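You operate a simulated robot arm through the tools that you are given. There is no shell and no other tool. Be economical: measure what you need, move in short steps, check, and stop when the job is done.

You are at the controls of a simulated two-armed robot. One attempt, no reset.

TASK
Pump down the outdoor unit with the blue hose on the service port.
Fine: hold the green fitting while you pull the coupling off it. Shut the liquid valve, then the gas valve with the pointer in the green (never under 0), then switch the isolator off.

Only the result counts: the job must be done as asked and must still hold three seconds after the hand-in. Knocking over, shifting, dropping, spilling or breaking anything else fails it.

THE ROBOT
Two 6-joint arms with two-finger parallel grippers on one trunk, on a base that drives. Base frame: it is fixed to the floor where the robot stands at the start and does not move with it; the origin is under the middle of the robot, x ahead of it, y to its left, z up; the surface under the hand at the start is at about z = 0.82. Readings come in m, degrees, newtons and seconds.
The left shoulder is at the start at [0.08, 0.216, 1.55], the right one opposite. With the tool pointing down near the work surface each hand reaches from about 0.1 to 0.7 m from the robot's upright axis, wherever it stands, measured 20 degrees to its own side. Places, roughly: blue gauge [0.9, 0.3, 1.2]; blue hose [-2.7, -1.7, 0]; gas valve knob [0.7, 0.4, 0.9]; isolator [0.5, 0.8, 1]; large flare nut [0.8, 0.4, 0.9]; liquid valve knob [0.7, 0.3, 0.9]; service port [0.5, 0.4, 0.9]; small flare nut [0.8, 0.3, 0.9]. Payload 3.43 kg a hand.
Tool frame (each hand has its own): the origin (TCP) lies between the finger pads and is the grasp point; the fingertips stand 0.03 m ahead of it; z points along the fingers, y is the line along which they close. The gripper opens to 0.094 m. The fingers are 0.028 m wide and 0.01 m thick; the gripper's body (0.05 by 0.096 m) begins 0.055 m behind the TCP.
Orientation is told as [roll, pitch, yaw] about the base's x, y, z axes, in that order, counted from this pose: with the fingers straight down and closing along the base's y, the tool's x points along the base's -x, its y along +y and its z along -z.

THE INTERFACE
- The arms move only by the tool play_rows. It takes "left_steps", "right_steps" or both (then of equal length, played together; a hand with none holds still); each is a list of rows, each a list of 7 numbers: the turn, a rotation vector about the tool's x, y, z in degrees, then the shift along the tool's x, y, z in mm, then the opening, from 0 (shut) to 1 (fully open). In form: [[wx, wy, wz, tx, ty, tz, jaw], ...]. A call has 1 to 10 rows; each row is the pose to reach, as a shift and turn from the pose commanded when the call began, along the tool's axes at that moment. Each row takes 0.2 s and may step no farther than 0.05 m and 8.6 degrees from the row before; otherwise, or with a gripper value out of range, the whole call is refused. A pose out of reach is approached as far as the arm can. The call stops where the force on the tool passes 40 N (or 10 N more than at its start, if that is more) or the arm is blocked; 0.2 s more then pass. Each finger travels about 0.072 m/s and halts on what it meets, pressing with about 42 N; the grip force reading is that of the motor and also rises with nothing between the fingers. The clock runs only during rows and for 0.2 s after the last one: add rows that repeat a pose to give the fingers time. It gives the time, the measured TCP pose, the force on the tool (base axes), the opening and the grip force at its end, in the units of the frame above (readings bear some noise), with the torque about the TCP (base axes, N m) and any sound that the robot's microphone picked up, and new pictures: "show" is both (left out), scene, wrist or none (wrist: the cameras of the hands that moved).
- Cameras (640 x 400 px; columns grow to the right, rows downward): "scene" is now at [0.085, 0.0477, 1.7146]; the picture's right is [0.63, -0.78, -0.00], its down [-0.64, -0.52, -0.56] and it looks along [0.43, 0.35, -0.83] (base axes); focal length 271 px, centre (320, 200). "left" rides on the left gripper at [0.076, -0.014, -0.103] in its tool frame; the picture's right is [0.18, 0.98, 0.00], its down [-0.75, 0.14, -0.64] and it looks along [-0.63, 0.12, 0.77] (tool axes); focal length 243 px, centre (320, 200). "right" rides on the right gripper at [0.076, 0.014, -0.102] in its tool frame; the picture's right is [-0.18, 0.98, 0.00], its down [-0.75, -0.14, -0.64] and it looks along [-0.63, -0.12, 0.77] (tool axes); focal length 243 px, centre (320, 200). There is no depth. A picture from a camera that has moved, and an enlarged one, comes with that camera's place and axes in the base frame and with its lens. The place of the scene camera against the robot may be out by one fixed shift of up to 0.018 m in any direction.
- move_column(by): slides the trunk up (or, below 0, down) by that many m; the arms and the scene camera ride with it, the base frame stays. It gives what a move gives, with no picture.
- base_move(legs): drives the robot by 1 to 6 legs, each [ahead, left, turn to the left] in m, m and degrees, along the robot's own axes; the way and the turn of a leg run together, so that a leg with both is an arc; at most 1.5 m and 180 degrees a leg. The arms and the cameras ride along, it lands a little off, and it stops where it bumps. It gives what a move gives, and a new picture of the scene camera.
- head_to(pan, tilt): turns the head with the scene camera to pan (to the left, within 86 degrees either way) and tilt (down, from -29 to 69), counted from straight ahead of the robot. It gives what a move gives, and a new picture of the scene camera.
- inspect(camera, box): a new picture of the part [left, top, right, bottom] of that camera's present view, enlarged. It takes no simulated time.
- job_done(): hands the job in; it is judged then, once.

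Work in short steps. Places have to be worked out from the pictures, the camera data and where the tool is seen: move nearer, look again, correct. Check each grasp and each placing, and mend what went wrong. You have 120 turns and 260 pictures in all, those below and enlarged ones among them. Open the grippers and draw the arms clear of the work before you hand the job in, unless the task says otherwise; then end with one line.

The tools are called after "Emit:" as name(argument=value, ...) on one line, values as JSON. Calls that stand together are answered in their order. play_rows: Moves the arms, as the interface text tells. Its arguments: {"type":"object","properties":{"left_steps":{"type":"array","items":{"type":"array","items":{"type":"number"}}},"right_steps":{"type":"array","items":{"type":"array","items":{"type":"number"}}},"show":{"type":"string","enum":["both","scene","wrist","none"]}},"required":[]} The other tools are called the same way: move_column (by) slides the trunk up or down; base_move (legs) drives the base; head_to (pan, tilt) turns the head that bears the scene camera; inspect (camera, box) takes an enlarged picture of a part of a camera's view; job_done () hands the job in.

At the start:

```text
clock: 0.0
left_tcp_pos: [0.457, 0.4781, 0.9998]
left_orientation: [0.1, 0.1, 0.0]
left_contact_force: [0.5, 0.4, -0.7]
left_moment: [-0.02, 0.03, 0.0]
left_finger_gap: 0.094
left_grasp_force: 0.0
right_tcp_pos: [0.6344, 0.0732, 1.1713]
right_orientation: [0.0, 0.0, 0.0]
right_contact_force: [-0.1, -1.0, 0.1]
right_moment: [0.0, -0.03, 0.0]
right_finger_gap: 0.094
right_grasp_force: 0.0
trunk travel left (down, up): [-0.78, 0.06]
robot x, y, heading: [0.0059, 0.0005, -0.2]
head pan, tilt: [39.1, 56.1]
```

scene: 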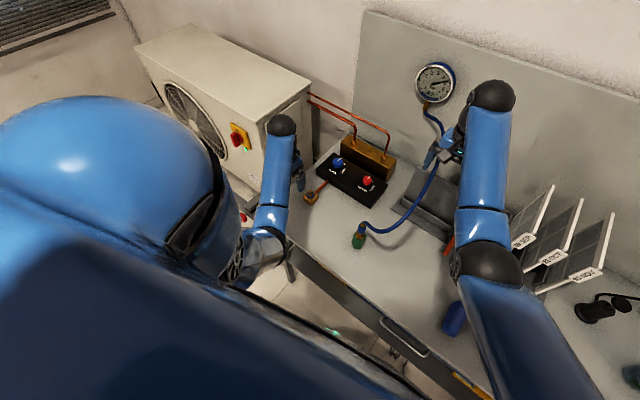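
right: 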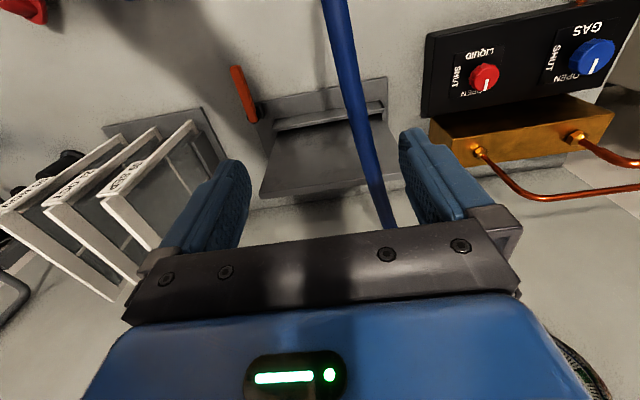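
left: 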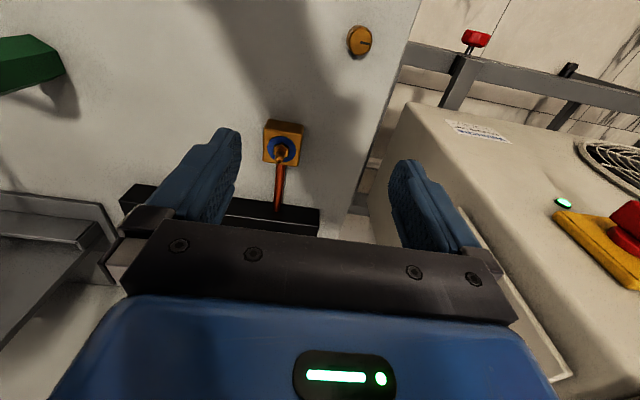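

I start by looking at the hose end, the valves and the gauge in the scene view.

Emit:
inspect(camera="scene", box=[290, 120, 450, 260])

Emit:
inspect(camera="scene", box=[400, 50, 480, 120])

Emit:
inspect(camera="right", box=[400, 0, 640, 200])

Emit:
inspect(camera="left", box=[200, 0, 420, 240])

```text
2.86 times, centred on (370, 190) of scene
camera zoom: at [0.085, 0.0477, 1.7146], right [0.63, -0.78, 0.0], down [-0.64, -0.52, -0.56], along [0.43, 0.35, -0.83], focal length 774 px, centre (177, 229)
```

zoom: 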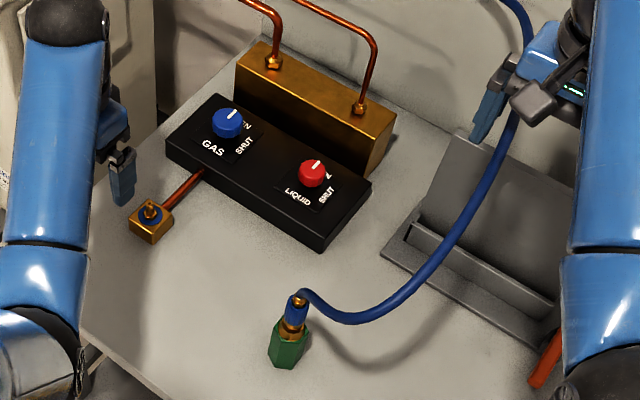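

```text
5.71 times, centred on (440, 85) of scene
camera zoom: at [0.085, 0.0477, 1.7146], right [0.63, -0.78, 0.0], down [-0.64, -0.52, -0.56], along [0.43, 0.35, -0.83], focal length 1547 px, centre (-366, 857)
```

zoom: 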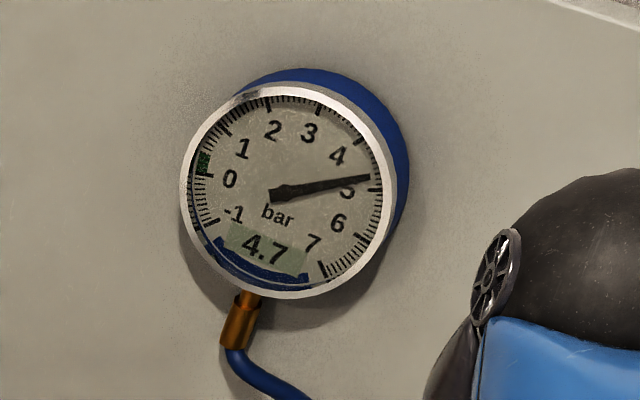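

```text
2.00 times, centred on (520, 100) of right
camera zoom: at [0.5587, 0.0869, 1.2725], right [0.18, 0.98, 0.0], down [0.75, -0.14, 0.64], along [0.63, -0.12, -0.77], focal length 485 px, centre (-80, 400)
```

zoom: 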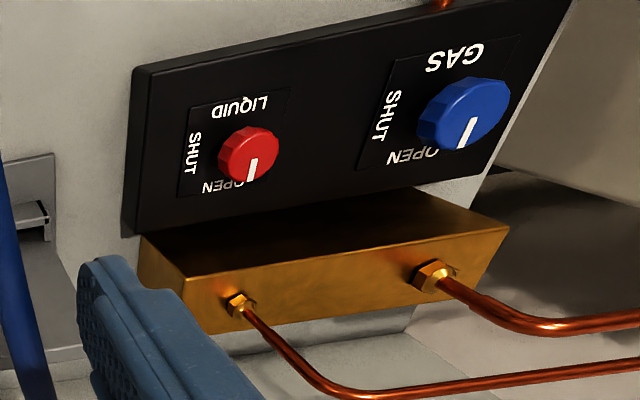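

```text
1.67 times, centred on (310, 120) of left
camera zoom: at [0.3814, 0.4631, 1.1021], right [-0.18, 0.98, 0.0], down [0.75, 0.14, 0.64], along [0.63, 0.12, -0.77], focal length 404 px, centre (337, 333)
```

zoom: 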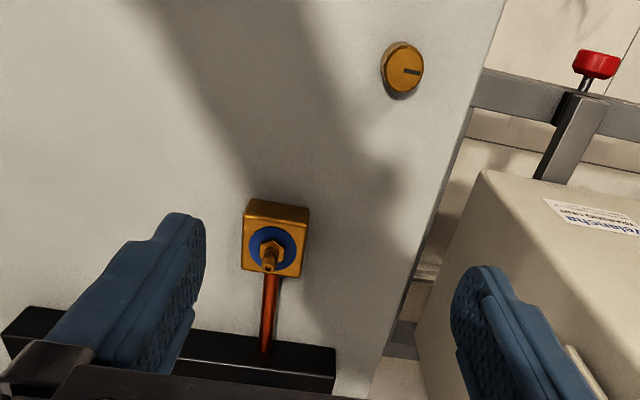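

The hose's coupling sits on a green hex stand at about [0.49, 0.20], and the service port is at about [0.51, 0.445], pointing up. I draw the right hand back to look at the fitting.

Emit:
play_rows(right_steps=[[0, 0, 0, 45, 0, 0, 1], [0, 0, 0, 90, 0, 0, 1], [0, 0, 0, 135, -10, 20, 1], [0, 0, 0, 180, -20, 40, 1], [0, 0, 0, 220, -20, 40, 1]])

```text
refused: row 3 steps farther than a row can; nothing moved
```

The third row was slightly too long, so I use shorter steps.

Emit:
play_rows(right_steps=[[0, 0, 0, 40, 0, 0, 1], [0, 0, 0, 80, 0, 0, 1], [0, 0, 0, 120, -5, 10, 1], [0, 0, 0, 160, -10, 20, 1], [0, 0, 0, 200, -20, 40, 1]])

```text
clock: 1.2
left_tcp_pos: [0.4562, 0.4775, 1.0008]
left_orientation: [0.0, -0.2, 0.0]
left_contact_force: [-0.2, -0.2, -0.1]
left_moment: [-0.05, -0.03, 0.0]
left_finger_gap: 0.0942
left_grasp_force: 0.2
right_tcp_pos: [0.4907, 0.0858, 1.0463]
right_orientation: [0.1, -0.2, -0.1]
right_contact_force: [-0.3, 0.2, -0.3]
right_moment: [-0.02, -0.03, -0.01]
right_finger_gap: 0.0942
right_grasp_force: 0.0
right hand out of reach, approached as far as the arm can: row 1, 2, 3, 4, 5
trunk travel left (down, up): [-0.78, 0.06]
robot x, y, heading: [0.0022, 0.001, 0.0]
head pan, tilt: [39.1, 56.1]
camera scene: at [0.0826, 0.0466, 1.7149], right [0.63, -0.78, 0.0], down [-0.64, -0.52, -0.56], along [0.43, 0.35, -0.83], focal length 271 px, centre (320, 200)
camera right: at [0.4146, 0.0999, 1.148], right [0.18, 0.98, 0.0], down [0.75, -0.14, 0.64], along [0.63, -0.12, -0.76], focal length 243 px, centre (320, 200)
```

scene: 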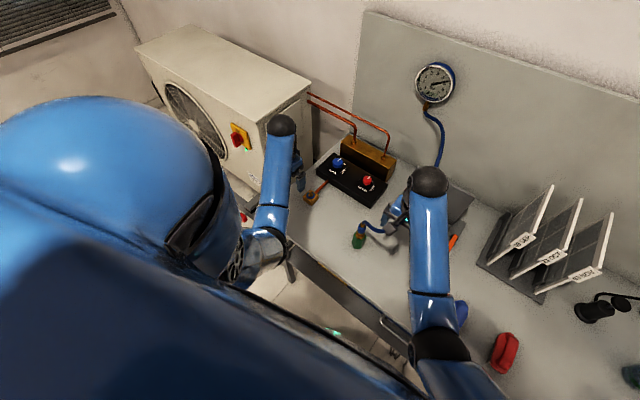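
right: 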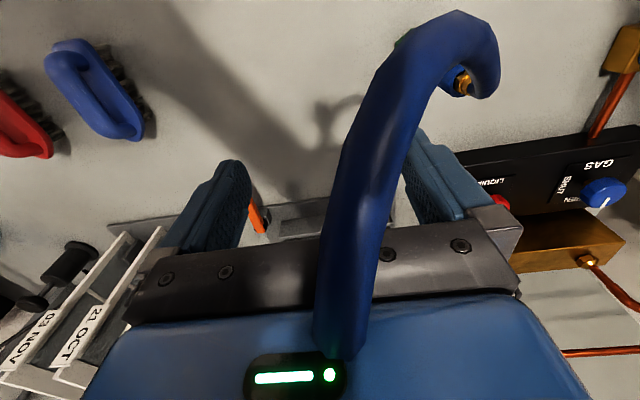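

The hose now crosses in front of the right hand's camera. I zoom in before moving anything.

Emit:
inspect(camera="scene", box=[340, 140, 480, 260])

Emit:
inspect(camera="right", box=[300, 0, 540, 150])

```text
3.33 times, centred on (410, 200) of scene
camera zoom: at [0.0826, 0.0466, 1.7149], right [0.63, -0.78, 0.0], down [-0.64, -0.52, -0.56], along [0.43, 0.35, -0.83], focal length 903 px, centre (20, 200)
```

zoom: 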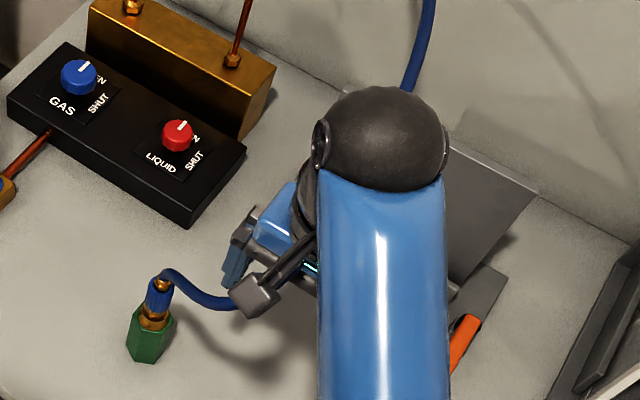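

```text
2.67 times, centred on (420, 75) of right
camera zoom: at [0.4146, 0.0999, 1.148], right [0.18, 0.98, 0.0], down [0.75, -0.14, 0.64], along [0.63, -0.12, -0.76], focal length 647 px, centre (53, 533)
```

zoom: 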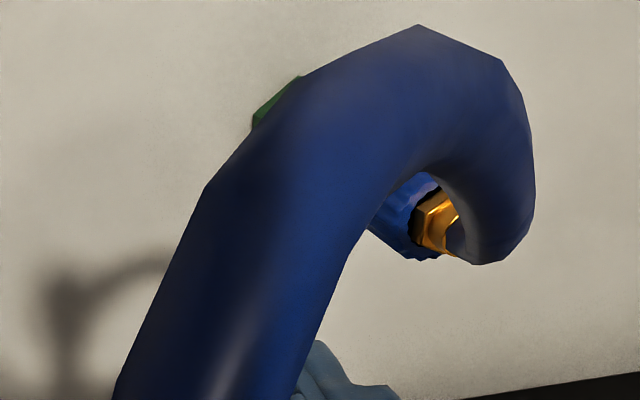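

The hose seems to hang clear and not drag with the hand. The green fitting spans about z 0.82–0.88 and the coupling 0.90–0.96. I plan to take the coupling with the left hand from the front left and hold the green with the right hand low from the right. First I bring the left hand nearer, yawed, to look.

Emit:
play_rows(left_steps=[[0, 0, 7.5, 0, -35, -8, 1], [0, 0, 15, 0, -70, -16, 1], [0, 0, 22.5, 0, -105, -24, 1], [0, 0, 30, 10, -140, -32, 1], [0, 0, 37.5, 20, -175, -40, 1], [0, 0, 45, 30, -200, -50, 1]])

```text
clock: 2.6
left_tcp_pos: [0.4337, 0.2784, 0.9874]
left_orientation: [0.3, -0.2, -45.1]
left_contact_force: [-0.2, 0.7, -0.5]
left_moment: [-0.01, 0.0, 0.0]
left_finger_gap: 0.0942
left_grasp_force: 0.1
left hand out of reach, approached as far as the arm can: row 2, 3, 4, 5, 6
right_tcp_pos: [0.4911, 0.0878, 1.0465]
right_orientation: [0.1, -0.1, 0.0]
right_contact_force: [0.7, -1.1, 0.4]
right_moment: [-0.01, 0.0, 0.0]
right_finger_gap: 0.094
right_grasp_force: 0.1
trunk travel left (down, up): [-0.78, 0.06]
robot x, y, heading: [0.0011, 0.0024, 0.0]
head pan, tilt: [39.1, 56.1]
camera scene: at [0.0843, 0.0469, 1.7147], right [0.63, -0.78, 0.0], down [-0.64, -0.52, -0.56], along [0.43, 0.35, -0.83], focal length 271 px, centre (320, 200)
camera left: at [0.3693, 0.3204, 1.0891], right [0.57, 0.82, 0.0], down [0.63, -0.44, 0.65], along [0.53, -0.36, -0.76], focal length 243 px, centre (320, 200)
```

scene: 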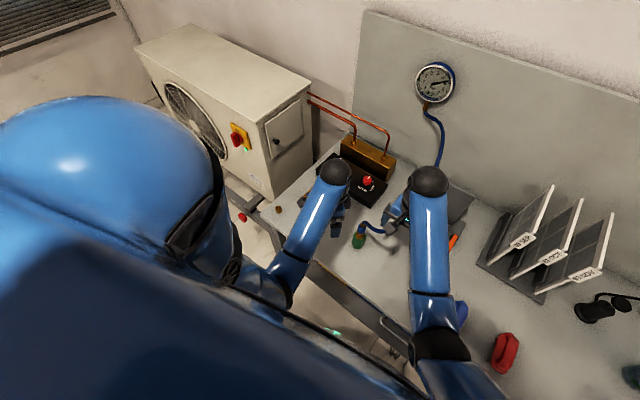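
left: 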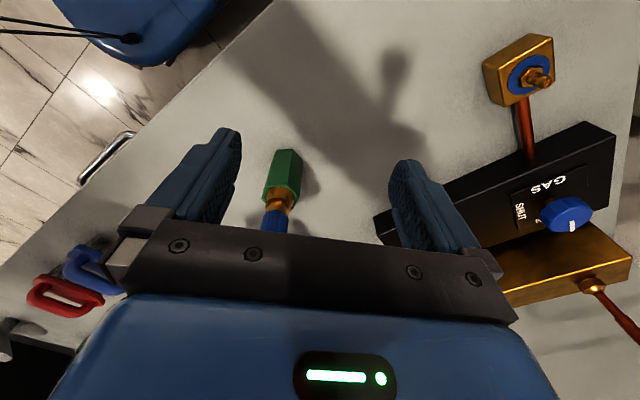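

Both arms are cramped this close in and cannot reach higher. I back the base by 0.13 m, moving straight away from the work, to give them room.

Emit:
base_move(legs=[[-0.13, 0, 0]])

Emit:
inspect(camera="left", box=[200, 50, 440, 250])

```text
clock: 3.9
left_tcp_pos: [0.3115, 0.2792, 0.9848]
left_orientation: [0.0, -0.1, -45.0]
left_contact_force: [-0.3, 0.1, 0.1]
left_moment: [0.0, 0.0, 0.02]
left_finger_gap: 0.0939
left_grasp_force: 0.0
right_tcp_pos: [0.3684, 0.0874, 1.0449]
right_orientation: [0.0, 0.1, -0.1]
right_contact_force: [0.2, 0.2, -0.3]
right_moment: [0.0, 0.0, -0.01]
right_finger_gap: 0.0939
right_grasp_force: 0.0
trunk travel left (down, up): [-0.78, 0.06]
robot x, y, heading: [-0.1252, 0.0008, -0.3]
head pan, tilt: [39.1, 56.1]
camera scene: at [-0.0358, 0.0475, 1.7142], right [0.63, -0.78, 0.0], down [-0.65, -0.52, -0.56], along [0.43, 0.35, -0.83], focal length 271 px, centre (320, 200)
```

scene: 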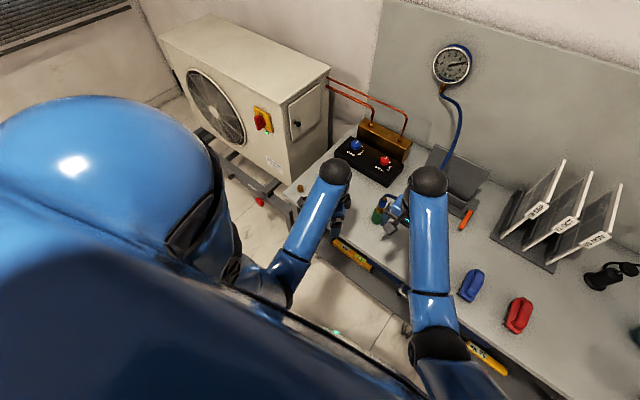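

```text
2.00 times, centred on (320, 150) of left
camera zoom: at [0.2471, 0.3213, 1.0875], right [0.56, 0.83, 0.0], down [0.63, -0.43, 0.64], along [0.53, -0.36, -0.77], focal length 485 px, centre (320, 300)
```

zoom: 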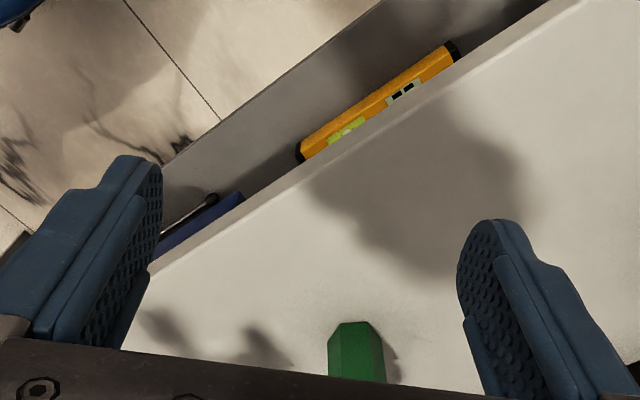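

The table's front edge is at about x = 0.40. I take the left hand to a pre-grasp 0.12 m up along its approach, tilted 30°, and look.

Emit:
play_rows(left_steps=[[0, 0, 0, 0, 0, -30, 1], [0, -7.5, 0, -31, 17, -56, 1], [0, -15, 0, -62, 34, -56, 1], [0, -22.5, 0, -93, 51, -56, 1], [0, -30, 0, -123, 68, -56, 1], [0, -30, 0, -123, 68, -56, 1]])

Emit:
inspect(camera="left", box=[220, 80, 440, 240])

```text
clock: 5.3
left_tcp_pos: [0.4424, 0.2405, 1.0406]
left_orientation: [0.3, -30.3, -45.1]
left_contact_force: [0.4, 0.1, 1.4]
left_moment: [-0.02, 0.01, 0.0]
left_finger_gap: 0.0939
left_grasp_force: 0.0
left hand out of reach, approached as far as the arm can: row 1, 2
right_tcp_pos: [0.3669, 0.0875, 1.0447]
right_orientation: [-0.1, 0.1, 0.0]
right_contact_force: [-0.5, 0.1, 0.1]
right_moment: [0.02, 0.03, 0.02]
right_finger_gap: 0.0939
right_grasp_force: 0.0
trunk travel left (down, up): [-0.78, 0.06]
robot x, y, heading: [-0.1281, -0.0019, -0.0]
head pan, tilt: [39.1, 56.1]
camera scene: at [-0.0407, 0.0476, 1.7145], right [0.63, -0.78, 0.0], down [-0.64, -0.52, -0.56], along [0.43, 0.35, -0.83], focal length 271 px, centre (320, 200)
camera left: at [0.3495, 0.3121, 1.0916], right [0.58, 0.81, -0.09], down [0.33, -0.13, 0.94], along [0.74, -0.57, -0.34], focal length 243 px, centre (320, 200)
```

scene: 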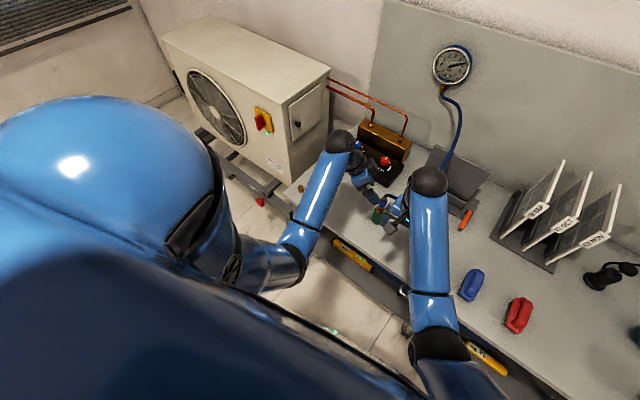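
left: 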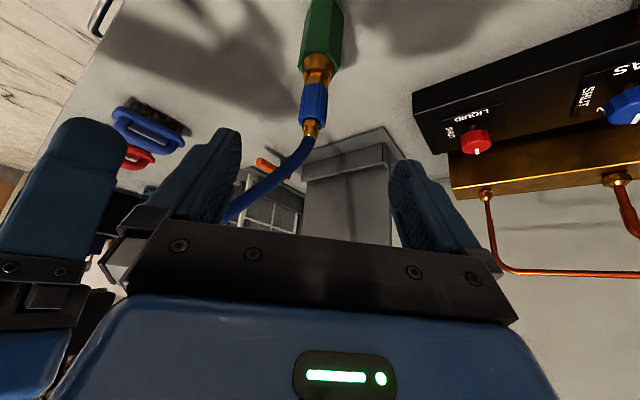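

```text
2.50 times, centred on (330, 160) of left
camera zoom: at [0.3495, 0.3121, 1.0916], right [0.58, 0.81, -0.09], down [0.33, -0.13, 0.94], along [0.74, -0.57, -0.34], focal length 606 px, centre (295, 300)
```

zoom: 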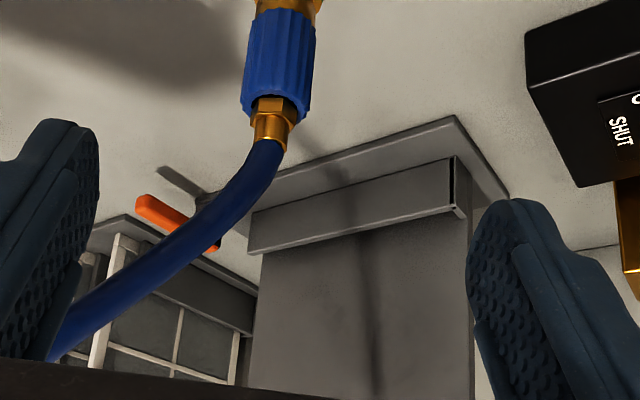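

The left camera shows the blue sleeve at about [0.486, 0.192] and z 0.90–0.946, with the green's top at about 0.87. I turn the right hand by 70° and draw it aside so it can come at the green from the right.

Emit:
play_rows(right_steps=[[0, 0, 8, -10, -12, 0, 1], [0, 0, 16, -20, -24, 0, 1], [0, 0, 24, -30, -36, 0, 1], [0, 0, 32, -40, -48, 0, 1], [0, 0, 40, -50, -60, 0, 1], [0, 0, 48, -60, -75, 0, 1], [0, 0, 56, -75, -90, 0, 1], [0, 0, 64, -90, -105, 0, 1], [0, 0, 70, -110, -125, 0, 1]], show="wrist")

```text
clock: 7.3
left_tcp_pos: [0.4433, 0.2398, 1.0421]
left_orientation: [0.3, -30.1, -45.1]
left_contact_force: [0.3, 0.1, -0.6]
left_moment: [0.01, -0.01, -0.01]
left_finger_gap: 0.0939
left_grasp_force: 0.1
right_tcp_pos: [0.4776, -0.0377, 1.0436]
right_orientation: [0.0, 0.0, -70.1]
right_contact_force: [0.2, 0.2, 0.9]
right_moment: [0.01, 0.0, -0.04]
right_finger_gap: 0.0939
right_grasp_force: 0.0
trunk travel left (down, up): [-0.78, 0.06]
robot x, y, heading: [-0.1303, 0.002, -0.2]
head pan, tilt: [39.1, 56.1]
camera right: at [0.467, 0.0374, 1.1458], right [0.99, 0.16, 0.0], down [0.12, -0.76, 0.64], along [0.1, -0.63, -0.77], focal length 243 px, centre (320, 200)
```

right: 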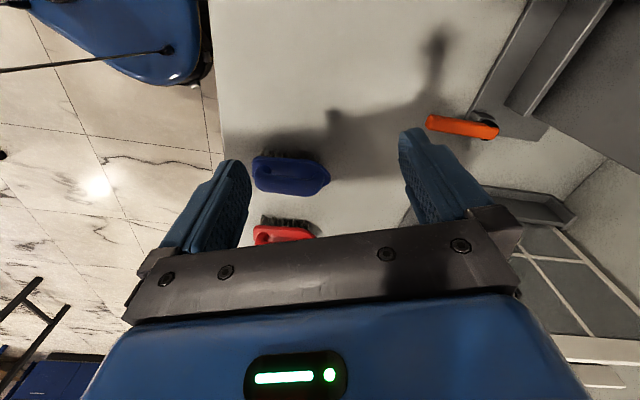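

Clear here: the brushes and the spatula are low and further away. I tilt the right hand to 25° above level, ending about 0.15 m short of the green.

Emit:
play_rows(right_steps=[[0, 8, 0, 9, 10, 5, 1], [0, 16, 0, 18, 20, 15, 1], [0, 24, 0, 27, 30, 28, 1], [0, 32, 0, 36, 40, 42, 1], [0, 40, 0, 45, 50, 56, 1], [0, 48, 0, 54, 60, 72, 1], [0, 56, 0, 62, 70, 88, 1], [0, 64, 0, 70, 81, 104, 1], [0, 65, 0, 70, 81, 104, 1]])

```text
clock: 9.3
left_tcp_pos: [0.4432, 0.2412, 1.042]
left_orientation: [0.3, -30.2, -45.0]
left_contact_force: [-0.3, -0.4, -0.1]
left_moment: [0.0, 0.03, -0.03]
left_finger_gap: 0.0938
left_grasp_force: 0.0
right_tcp_pos: [0.4543, 0.0419, 0.9799]
right_orientation: [0.1, 64.5, -69.9]
right_contact_force: [0.1, 0.8, -0.8]
right_moment: [0.02, 0.05, 0.0]
right_finger_gap: 0.0939
right_grasp_force: 0.1
right hand out of reach, approached as far as the arm can: row 6, 7, 8, 9
trunk travel left (down, up): [-0.78, 0.06]
robot x, y, heading: [-0.1248, -0.0017, -0.3]
head pan, tilt: [39.1, 56.1]
camera scene: at [-0.0406, 0.0481, 1.7145], right [0.63, -0.78, 0.0], down [-0.64, -0.52, -0.56], along [0.43, 0.35, -0.83], focal length 271 px, centre (320, 200)
camera right: at [0.4885, -0.0097, 1.0926], right [0.95, 0.26, -0.17], down [0.18, -0.9, -0.4], along [-0.25, 0.36, -0.9], focal length 243 px, centre (320, 200)
```

scene: 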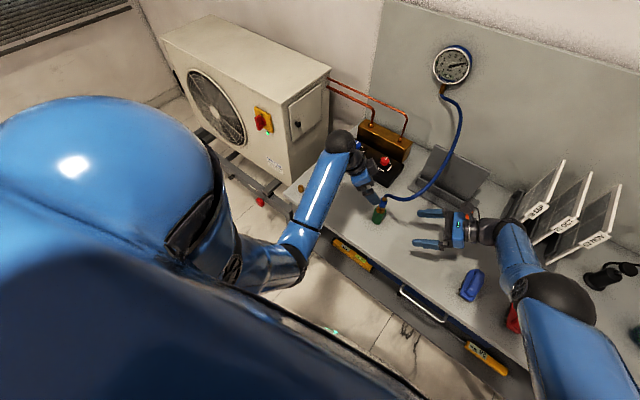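
right: 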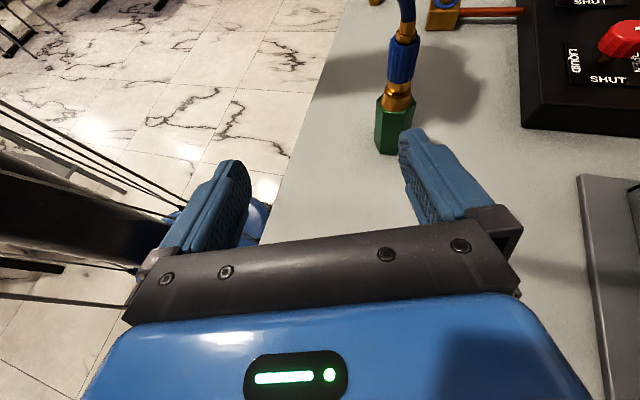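

The right arm is at the end of its reach, being too high and far. Lowering the trunk 0.10 m helps it and leaves the left arm enough room. I first draw the left hand back 40 mm, then lower.

Emit:
play_rows(left_steps=[[0, 0, 0, 0, 0, -20, 1], [0, 0, 0, 0, 0, -40, 1]], show="none")

Emit:
move_column(by=-0.1)

Emit:
inspect(camera="right", box=[0, 0, 640, 400])

Emit:
inspect(camera="left", box=[0, 0, 640, 400])

```text
clock: 9.9
left_tcp_pos: [0.4268, 0.2538, 1.0761]
left_orientation: [0.2, -30.1, -45.1]
left_contact_force: [1.4, 0.9, -0.3]
left_moment: [0.0, 0.01, -0.03]
left_finger_gap: 0.0939
left_grasp_force: 0.1
right_tcp_pos: [0.4533, 0.0421, 0.9819]
right_orientation: [0.1, 64.4, -69.9]
right_contact_force: [-1.0, 0.3, 0.0]
right_moment: [0.01, -0.02, 0.0]
right_finger_gap: 0.0938
right_grasp_force: 0.1
trunk travel left (down, up): [-0.78, 0.06]
robot x, y, heading: [-0.1273, 0.0033, 0.1]
head pan, tilt: [39.1, 56.1]
```

```text
clock: 11.2
left_tcp_pos: [0.4278, 0.254, 0.9755]
left_orientation: [0.3, -30.2, -45.0]
left_contact_force: [0.2, -0.1, -0.6]
left_moment: [0.0, -0.05, -0.01]
left_finger_gap: 0.094
left_grasp_force: 0.1
right_tcp_pos: [0.4544, 0.0412, 0.8808]
right_orientation: [0.2, 64.4, -69.8]
right_contact_force: [0.1, -0.3, 0.4]
right_moment: [0.0, 0.0, 0.01]
right_finger_gap: 0.094
right_grasp_force: 0.0
trunk travel left (down, up): [-0.68, 0.16]
robot x, y, heading: [-0.1284, 0.0041, -0.1]
head pan, tilt: [39.1, 56.1]
```

```text
1.00 times, centred on (320, 200) of right (not enlarged: the box is as wide or as high as the picture)
camera zoom: at [0.4882, -0.01, 0.9928], right [0.95, 0.26, -0.17], down [0.18, -0.9, -0.4], along [-0.25, 0.35, -0.9], focal length 243 px, centre (320, 200)
```

zoom: 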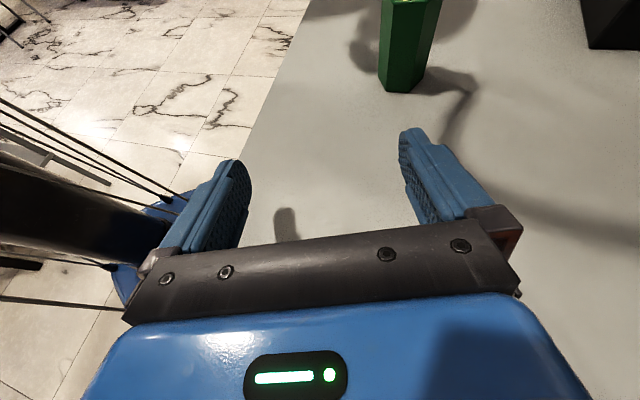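

```text
1.00 times, centred on (320, 200) of left (not enlarged: the box is as wide or as high as the picture)
camera zoom: at [0.3348, 0.3254, 1.0267], right [0.58, 0.81, -0.09], down [0.33, -0.14, 0.93], along [0.74, -0.57, -0.34], focal length 243 px, centre (320, 200)
```

zoom: 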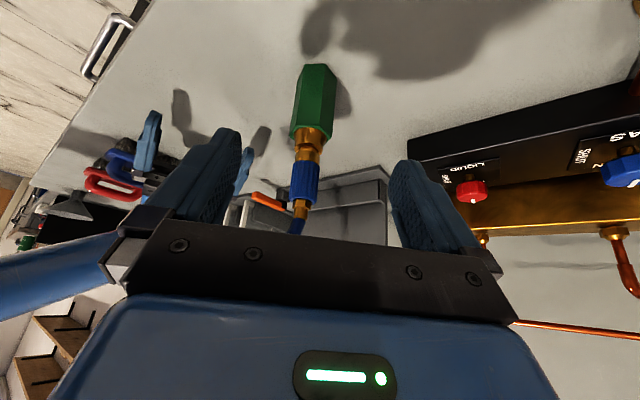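

From both wrist cameras the green fitting's axis is at about [0.485, 0.193]. I bring the right hand to yaw −90°, squarely facing the green 0.11 m short of it.

Emit:
play_rows(right_steps=[[-6, 0, 2.8, 12, 15, 8, 1], [-12, 0, 5.6, 25, 31, 16, 1], [-18.1, 0, 8.46, 37.7, 46.5, 24.6, 1], [-18.1, 0, 8.46, 37.7, 46.5, 24.6, 1]], show="both")

```text
clock: 12.2
left_tcp_pos: [0.4268, 0.2535, 0.9769]
left_orientation: [0.4, -30.2, -45.1]
left_contact_force: [-0.3, 0.0, -0.1]
left_moment: [-0.03, -0.01, -0.02]
left_finger_gap: 0.094
left_grasp_force: 0.0
right_tcp_pos: [0.5099, 0.1004, 0.8876]
right_orientation: [0.6, 64.6, -89.5]
right_contact_force: [0.3, 0.0, -0.6]
right_moment: [0.03, -0.01, -0.01]
right_finger_gap: 0.094
right_grasp_force: 0.1
right hand out of reach, approached as far as the arm can: row 1, 2, 3, 4
trunk travel left (down, up): [-0.68, 0.16]
robot x, y, heading: [-0.1285, -0.0027, -0.2]
head pan, tilt: [39.1, 56.1]
camera scene: at [-0.0409, 0.0474, 1.6146], right [0.63, -0.78, 0.0], down [-0.64, -0.52, -0.56], along [0.43, 0.35, -0.83], focal length 271 px, centre (320, 200)
camera right: at [0.5253, 0.0389, 0.9996], right [0.98, -0.08, -0.16], down [-0.14, -0.9, -0.4], along [-0.12, 0.42, -0.9], focal length 243 px, centre (320, 200)
```

scene: 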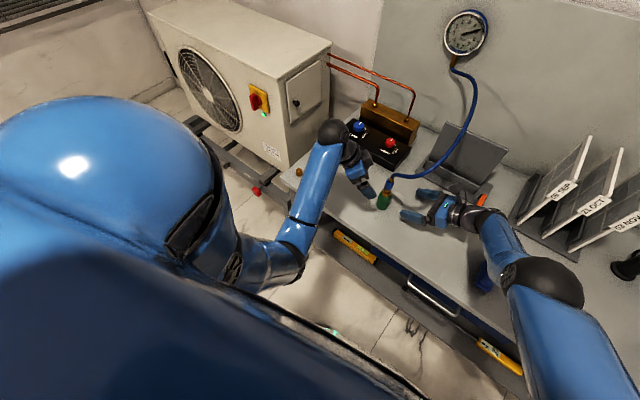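
right: 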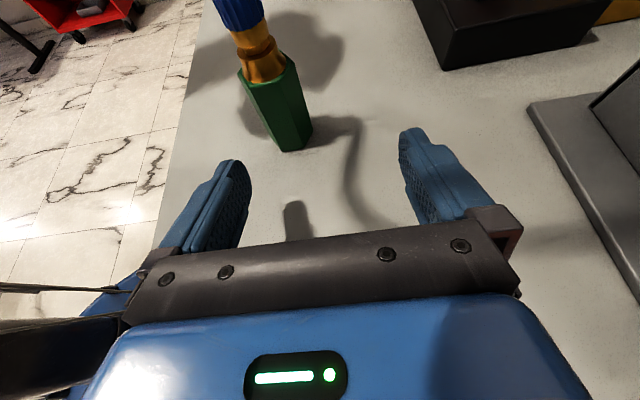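

The orientation came through but the position is 25 mm off in x. I try a small lateral correction to learn what limits the arm.

Emit:
play_rows(right_steps=[[0, 0, 0, 0, -12, 0, 1], [0, 0, 0, 0, -25, 0, 1], [0, 0, 0, 0, -25, 0, 1]], show="wrist")

```text
clock: 13.0
left_tcp_pos: [0.428, 0.2529, 0.9775]
left_orientation: [0.4, -30.2, -45.0]
left_contact_force: [-0.1, 0.1, 0.4]
left_moment: [-0.02, -0.03, -0.01]
left_finger_gap: 0.0939
left_grasp_force: 0.1
right_tcp_pos: [0.5021, 0.1024, 0.8776]
right_orientation: [0.3, 64.5, -89.5]
right_contact_force: [-0.4, -0.6, 0.5]
right_moment: [-0.02, 0.02, -0.01]
right_finger_gap: 0.0941
right_grasp_force: 0.0
right hand out of reach, approached as far as the arm can: row 1, 2, 3
trunk travel left (down, up): [-0.68, 0.16]
robot x, y, heading: [-0.1279, -0.0024, 0.3]
head pan, tilt: [39.1, 56.1]
camera right: at [0.5171, 0.0416, 0.9888], right [0.98, -0.08, -0.16], down [-0.14, -0.9, -0.4], along [-0.12, 0.42, -0.9], focal length 243 px, centre (320, 200)
```

right: 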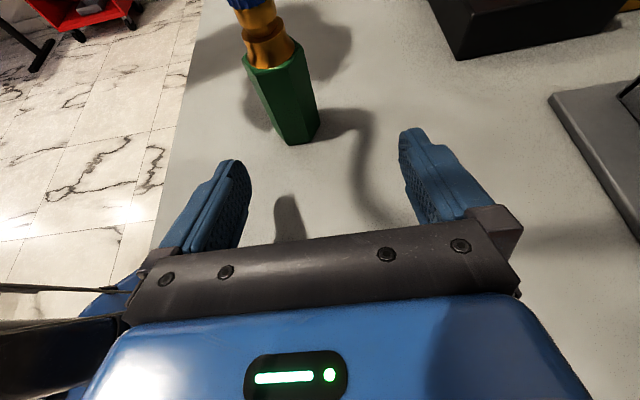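

The wrist is folded sideways more than it likes, so pointing the fingers a bit more forward (yaw −110°) should be more natural. I try that, staying 0.11 m short.

Emit:
play_rows(right_steps=[[-6, 0, 2.8, 8, -17, -5, 1], [-12, 0, 5.6, 16, -34, -10, 1], [-18.1, 0, 8.46, 23, -51, -14, 1], [-18.1, 0, 8.46, 23, -51, -14, 1]], show="wrist")

```text
clock: 14.1
left_tcp_pos: [0.4268, 0.2506, 0.9783]
left_orientation: [0.5, -30.2, -45.4]
left_contact_force: [-0.1, 0.3, 0.0]
left_moment: [-0.06, 0.01, -0.03]
left_finger_gap: 0.0939
left_grasp_force: 0.1
right_tcp_pos: [0.5292, 0.1188, 0.8465]
right_orientation: [0.9, 65.2, -109.3]
right_contact_force: [-10.4, -10.0, 17.5]
right_moment: [0.39, 0.98, 0.91]
right_finger_gap: 0.094
right_grasp_force: 0.1
right hand out of reach, approached as far as the arm can: row 1, 2, 3, 4
trunk travel left (down, up): [-0.68, 0.16]
robot x, y, heading: [-0.1267, -0.0028, 0.0]
head pan, tilt: [39.1, 56.1]
stopped in row 4 (right hand): the force on the tool passed its limit at 42 N (the readings are from after the stop); the commanded pose is now the measured one
camera right: at [0.5214, 0.0558, 0.9566], right [0.9, -0.41, -0.16], down [-0.44, -0.79, -0.42], along [0.04, 0.45, -0.89], focal length 243 px, centre (320, 200)
```

right: 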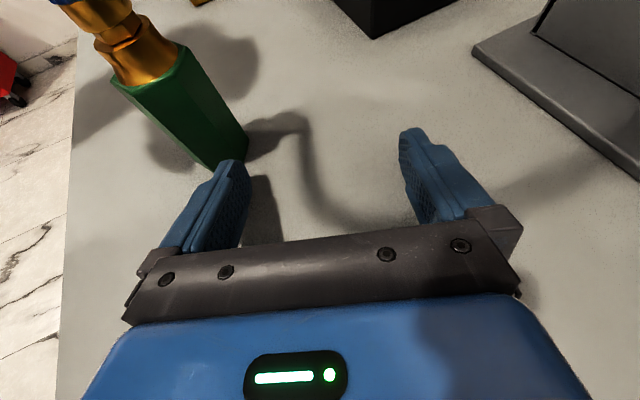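

The hand was driven down onto the table (42 N upward push); the green appears untouched. That wrist family is unsuitable, so I retreat and undo the tilt. I'll use the mirrored family instead: right hand yaw +45°, tilted forward-left from the near side, and left hand straight down on the coupling.

Emit:
play_rows(right_steps=[[0, 0, 0, 27, 0, -13, 1], [0, 0, 0, 30, 2, -35, 1], [0, -8, 0, 38, 3, -55, 1], [0, -16, 0, 46, 5, -75, 1], [0, -24, 0, 54, 7, -95, 1], [0, -32, 0, 62, 9, -115, 1], [0, -40, 0, 70, 10, -135, 1], [0, -48, 0, 76, 12, -155, 1], [0, -56, 0, 84, 13, -175, 1], [0, -64, 0, 84, 13, -175, 1]], show="both")

```text
clock: 16.3
left_tcp_pos: [0.4275, 0.2534, 0.9764]
left_orientation: [0.3, -30.2, -45.2]
left_contact_force: [0.5, -0.5, -0.3]
left_moment: [-0.07, -0.01, 0.03]
left_finger_gap: 0.0941
left_grasp_force: 0.1
right_tcp_pos: [0.5749, 0.0253, 0.9694]
right_orientation: [0.4, 3.1, -110.1]
right_contact_force: [0.6, 0.2, -0.4]
right_moment: [-0.03, 0.02, 0.03]
right_finger_gap: 0.094
right_grasp_force: 0.1
right hand out of reach, approached as far as the arm can: row 1, 2, 3, 4, 5, 6, 7, 8, 9, 10
trunk travel left (down, up): [-0.68, 0.16]
robot x, y, heading: [-0.1271, 0.0012, -0.2]
head pan, tilt: [39.1, 56.1]
camera scene: at [-0.0417, 0.0479, 1.6145], right [0.63, -0.78, 0.0], down [-0.65, -0.52, -0.56], along [0.43, 0.35, -0.83], focal length 271 px, centre (320, 200)
camera right: at [0.6137, 0.0853, 1.0748], right [0.86, -0.51, -0.01], down [-0.41, -0.69, 0.6], along [-0.31, -0.51, -0.8], focal length 243 px, centre (320, 200)
```

scene: 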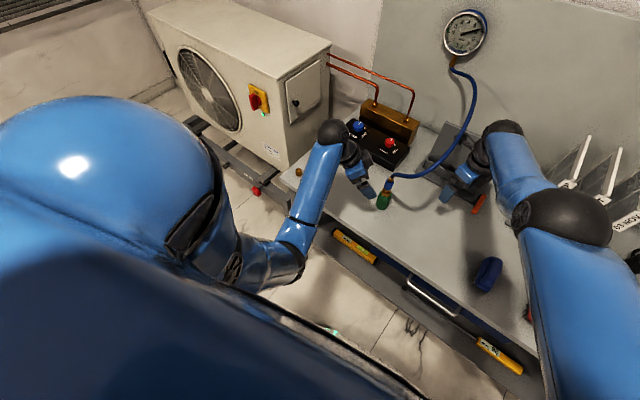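
right: 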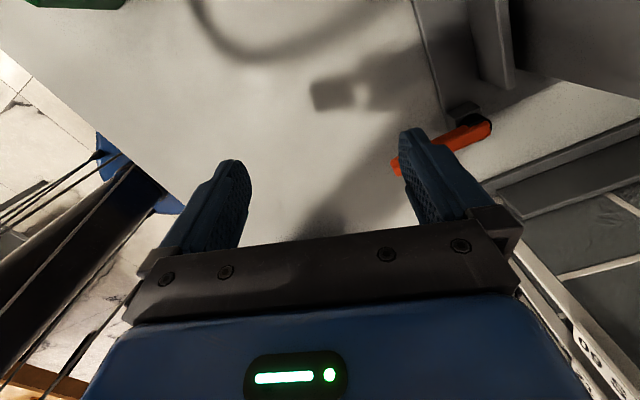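

The hand is vertical again. I unwind the yaw while moving towards the near side of the table and up.

Emit:
play_rows(right_steps=[[0, 0, -4, -10, -12, -20, 1], [0, 0, -12, -20, -24, -30, 1], [0, 0, -20, -30, -36, -30, 1], [0, 0, -28, -40, -48, -30, 1], [0, 0, -36, -50, -60, -30, 1], [0, 0, -44, -60, -72, -30, 1], [0, 0, -52, -70, -84, -30, 1], [0, 0, -60, -80, -96, -30, 1], [0, 0, -68, -85, -102, -30, 1], [0, 0, -76, -85, -102, -30, 1]], show="none")

```text
clock: 18.5
left_tcp_pos: [0.4278, 0.2521, 0.9767]
left_orientation: [0.2, -30.3, -45.3]
left_contact_force: [-0.4, -0.1, -0.5]
left_moment: [0.01, -0.03, 0.03]
left_finger_gap: 0.094
left_grasp_force: 0.0
right_tcp_pos: [0.5651, 0.0332, 0.9676]
right_orientation: [0.9, 0.0, -42.7]
right_contact_force: [0.3, 0.6, 0.2]
right_moment: [-0.02, 0.01, 0.03]
right_finger_gap: 0.094
right_grasp_force: 0.0
right hand out of reach, approached as far as the arm can: row 1, 2, 3, 4, 5, 6, 7, 8, 9, 10
trunk travel left (down, up): [-0.68, 0.16]
robot x, y, heading: [-0.1259, 0.0008, -0.3]
head pan, tilt: [39.1, 56.1]
```

The yaw unwinds but the position sticks. I bring the yaw back to 0 first with no other motion, then look at where the arm is.

Emit:
play_rows(right_steps=[[0, 0, -8, 0, 0, 0, 1], [0, 0, -16, 0, 0, 0, 1], [0, 0, -24, 0, 0, 0, 1], [0, 0, -32, 0, 0, 0, 1], [0, 0, -40, 0, 0, 0, 1], [0, 0, -48, 0, 0, 0, 1], [0, 0, -54, 10, 0, 0, 1], [0, 0, -54, 30, 0, 0, 1], [0, 0, -54, 50, 0, 0, 1]], show="scene")

```text
clock: 20.5
left_tcp_pos: [0.428, 0.2526, 0.9766]
left_orientation: [0.3, -30.3, -45.2]
left_contact_force: [0.2, -0.9, -0.3]
left_moment: [0.01, 0.01, 0.01]
left_finger_gap: 0.0937
left_grasp_force: 0.0
right_tcp_pos: [0.5439, 0.0741, 0.9603]
right_orientation: [0.5, -0.4, 11.1]
right_contact_force: [-0.4, 0.0, 0.1]
right_moment: [-0.03, -0.01, 0.03]
right_finger_gap: 0.0941
right_grasp_force: 0.0
right hand out of reach, approached as far as the arm can: row 8, 9
trunk travel left (down, up): [-0.68, 0.16]
robot x, y, heading: [-0.1258, -0.001, -0.3]
head pan, tilt: [39.1, 56.1]
camera scene: at [-0.0416, 0.0477, 1.6146], right [0.63, -0.78, 0.0], down [-0.65, -0.52, -0.56], along [0.43, 0.35, -0.83], focal length 271 px, centre (320, 200)
```

scene: 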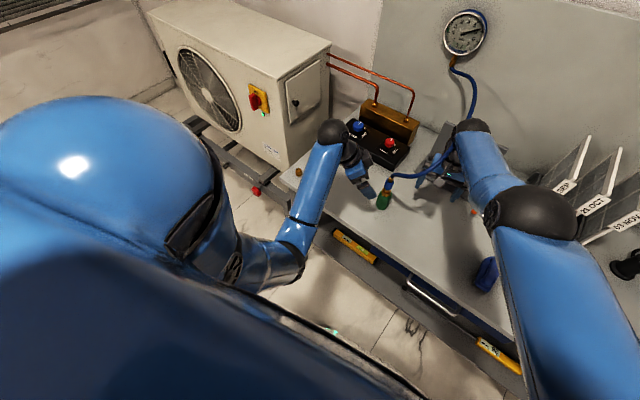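

The right arm has ended up with its elbow high and bent to the limit. Raising the trunk again lets it hang more naturally, so I go up 0.10 m and then draw the right hand back and down.

Emit:
move_column(by=0.1)

Emit:
play_rows(right_steps=[[0, 0, -5, 20, -10, 20, 1], [0, 0, -10, 40, -20, 40, 1], [0, 0, -15, 60, -30, 60, 1], [0, 0, -20, 80, -40, 70, 1], [0, 0, -25, 100, -50, 80, 1]], show="both")

```text
clock: 21.8
left_tcp_pos: [0.4282, 0.2517, 1.0773]
left_orientation: [0.3, -30.2, -45.3]
left_contact_force: [0.1, 0.3, -1.1]
left_moment: [0.02, -0.04, -0.02]
left_finger_gap: 0.094
left_grasp_force: 0.1
right_tcp_pos: [0.5443, 0.0735, 1.0591]
right_orientation: [0.5, -0.4, 11.0]
right_contact_force: [0.3, 0.3, 0.0]
right_moment: [0.01, 0.0, -0.01]
right_finger_gap: 0.0939
right_grasp_force: 0.1
trunk travel left (down, up): [-0.78, 0.06]
robot x, y, heading: [-0.126, 0.0005, -0.4]
head pan, tilt: [39.1, 56.1]
```

```text
clock: 23.0
left_tcp_pos: [0.4278, 0.2527, 1.0772]
left_orientation: [0.3, -30.3, -45.3]
left_contact_force: [0.6, -0.6, -0.4]
left_moment: [0.02, -0.03, 0.02]
left_finger_gap: 0.0942
left_grasp_force: 0.0
right_tcp_pos: [0.5179, 0.0316, 0.9497]
right_orientation: [0.4, -0.6, 36.2]
right_contact_force: [-0.1, 0.1, -0.9]
right_moment: [0.01, 0.01, -0.01]
right_finger_gap: 0.0937
right_grasp_force: 0.1
right hand out of reach, approached as far as the arm can: row 1, 2, 3, 4, 5
trunk travel left (down, up): [-0.78, 0.06]
robot x, y, heading: [-0.1242, 0.0005, -0.2]
head pan, tilt: [39.1, 56.1]
camera scene: at [-0.0411, 0.0462, 1.7146], right [0.63, -0.78, 0.0], down [-0.65, -0.52, -0.56], along [0.43, 0.35, -0.83], focal length 271 px, centre (320, 200)
camera right: at [0.4486, -0.0029, 1.0511], right [-0.43, 0.9, 0.01], down [0.69, 0.33, 0.65], along [0.58, 0.29, -0.76], focal length 243 px, centre (320, 200)
```

scene: 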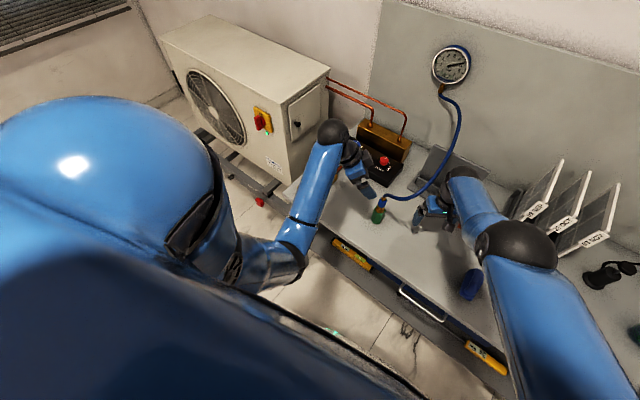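
right: 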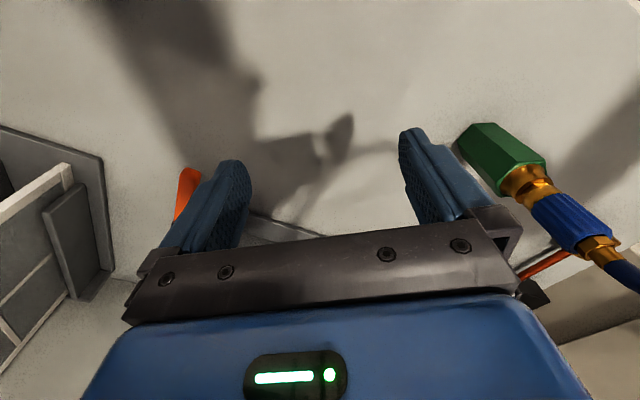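

I try going lower first and then back, since the final hold is low anyway.

Emit:
play_rows(right_steps=[[0, 0, 0, 0, 0, 20, 1], [0, 0, 0, 0, 0, 40, 1], [0, 0, 0, 15, -15, 50, 1], [0, 0, 0, 30, -30, 50, 1], [0, 0, 0, 45, -45, 50, 1], [0, 0, 0, 60, -60, 50, 1], [0, 0, 0, 80, -80, 50, 1]], show="scene")

```text
clock: 24.6
left_tcp_pos: [0.4291, 0.2513, 1.0763]
left_orientation: [0.4, -30.3, -45.2]
left_contact_force: [-0.5, -1.2, 0.8]
left_moment: [0.02, 0.0, -0.01]
left_finger_gap: 0.0939
left_grasp_force: 0.1
right_tcp_pos: [0.4993, -0.0795, 0.8966]
right_orientation: [0.4, -0.6, 36.2]
right_contact_force: [0.4, 0.0, -1.1]
right_moment: [0.0, 0.0, 0.0]
right_finger_gap: 0.0941
right_grasp_force: 0.0
right hand out of reach, approached as far as the arm can: row 1, 2, 3
trunk travel left (down, up): [-0.78, 0.06]
robot x, y, heading: [-0.1221, 0.0021, -0.1]
head pan, tilt: [39.1, 56.1]
camera scene: at [-0.0413, 0.0456, 1.7146], right [0.63, -0.78, 0.0], down [-0.65, -0.52, -0.56], along [0.43, 0.35, -0.83], focal length 271 px, centre (320, 200)
```

scene: 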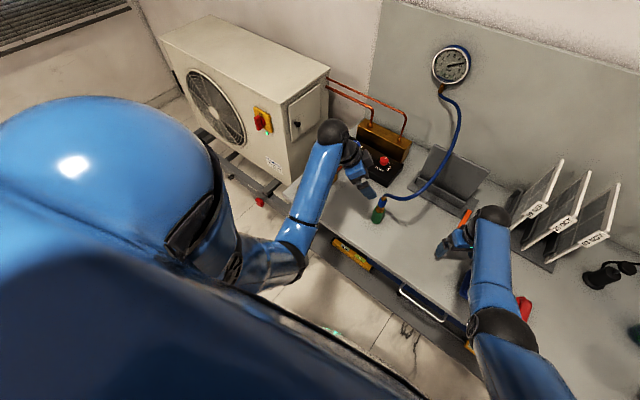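

The arm is back in its natural branch. I go to the stand-off for holding the green: yaw 45°, tilted 45°, 0.11 m short along the approach.

Emit:
play_rows(right_steps=[[0, 0, 0, 0, 5, -35, 1], [-0.6, -7.5, -1.4, -10, 40, -42, 1], [-1.2, -15, -2.8, -20, 75, -42, 1], [-1.8, -22.5, -4.3, -30, 110, -42, 1], [-2.4, -30, -5.7, -40, 145, -42, 1], [-2.9, -37.5, -7.1, -50, 180, -42, 1], [-3.5, -45, -8.5, -60, 214, -42, 1], [-3.5, -45, -8.5, -60, 214, -42, 1]], show="both")

```text
clock: 26.4
left_tcp_pos: [0.4282, 0.2513, 1.0763]
left_orientation: [0.3, -30.2, -45.3]
left_contact_force: [-0.1, 0.1, -0.8]
left_moment: [-0.01, 0.0, 0.0]
left_finger_gap: 0.094
left_grasp_force: 0.1
right_tcp_pos: [0.421, 0.1303, 0.9413]
right_orientation: [0.3, -45.9, 44.9]
right_contact_force: [-0.1, 0.6, -0.1]
right_moment: [0.0, 0.0, 0.02]
right_finger_gap: 0.0938
right_grasp_force: 0.1
trunk travel left (down, up): [-0.78, 0.06]
robot x, y, heading: [-0.1241, -0.0007, 0.0]
head pan, tilt: [39.1, 56.1]
camera scene: at [-0.0411, 0.0466, 1.7146], right [0.63, -0.78, 0.0], down [-0.65, -0.52, -0.56], along [0.43, 0.35, -0.83], focal length 271 px, centre (320, 200)
camera right: at [0.3229, 0.0495, 0.957], right [-0.6, 0.78, 0.14], down [0.15, -0.06, 0.99], along [0.78, 0.62, -0.08], focal length 243 px, centre (320, 200)
```

scene: 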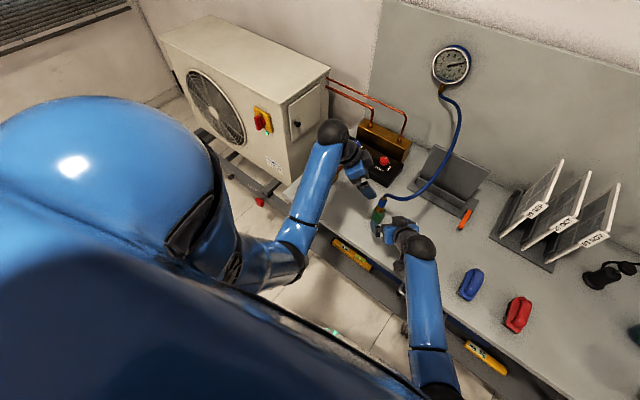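
right: 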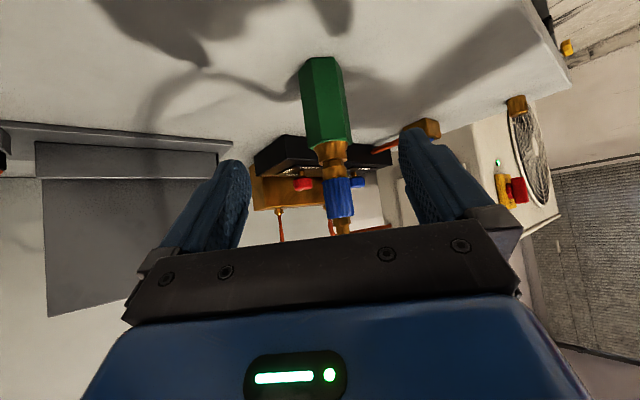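

The view is good. Crossing the two wrist rays puts the green's axis at about [0.482, 0.199]. I advance 0.113 m with a 5 mm lateral correction, stay open, and check.

Emit:
play_rows(right_steps=[[0, 0, 0, 2, 5, 20, 1], [0, 0, 0, 3, 5, 45, 1], [0, 0, 0, 3, 5, 70, 1], [0, 0, 0, 3, 5, 90, 1], [0, 0, 0, 3, 5, 105, 1], [0, 0, 0, 3, 5, 113, 1]], show="both")

```text
clock: 27.8
left_tcp_pos: [0.4285, 0.2517, 1.077]
left_orientation: [0.3, -30.2, -45.3]
left_contact_force: [1.0, 0.5, 0.4]
left_moment: [0.02, 0.0, 0.01]
left_finger_gap: 0.0939
left_grasp_force: 0.1
right_tcp_pos: [0.4746, 0.1883, 0.86]
right_orientation: [0.2, -45.7, 45.0]
right_contact_force: [0.6, -0.1, -0.5]
right_moment: [0.02, 0.01, -0.01]
right_finger_gap: 0.0941
right_grasp_force: 0.0
trunk travel left (down, up): [-0.78, 0.06]
robot x, y, heading: [-0.1255, -0.0007, -0.2]
head pan, tilt: [39.1, 56.1]
camera scene: at [-0.0407, 0.0475, 1.7145], right [0.63, -0.78, 0.0], down [-0.65, -0.52, -0.56], along [0.43, 0.35, -0.83], focal length 271 px, centre (320, 200)
camera right: at [0.3764, 0.1088, 0.8757], right [-0.6, 0.79, 0.13], down [0.15, -0.05, 0.99], along [0.78, 0.62, -0.08], focal length 243 px, centre (320, 200)
```

scene: 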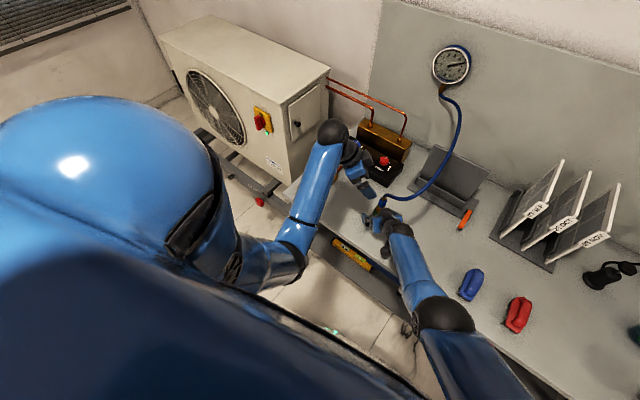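
right: 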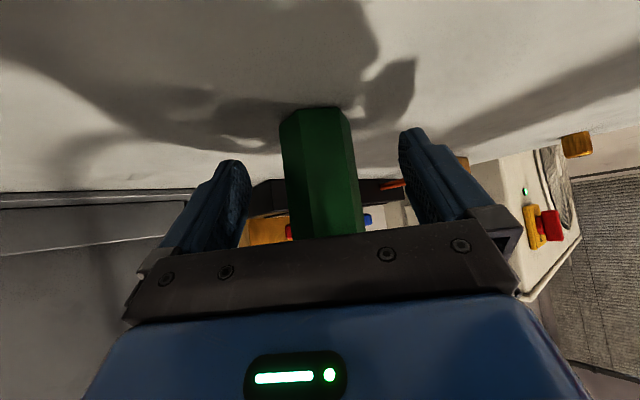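

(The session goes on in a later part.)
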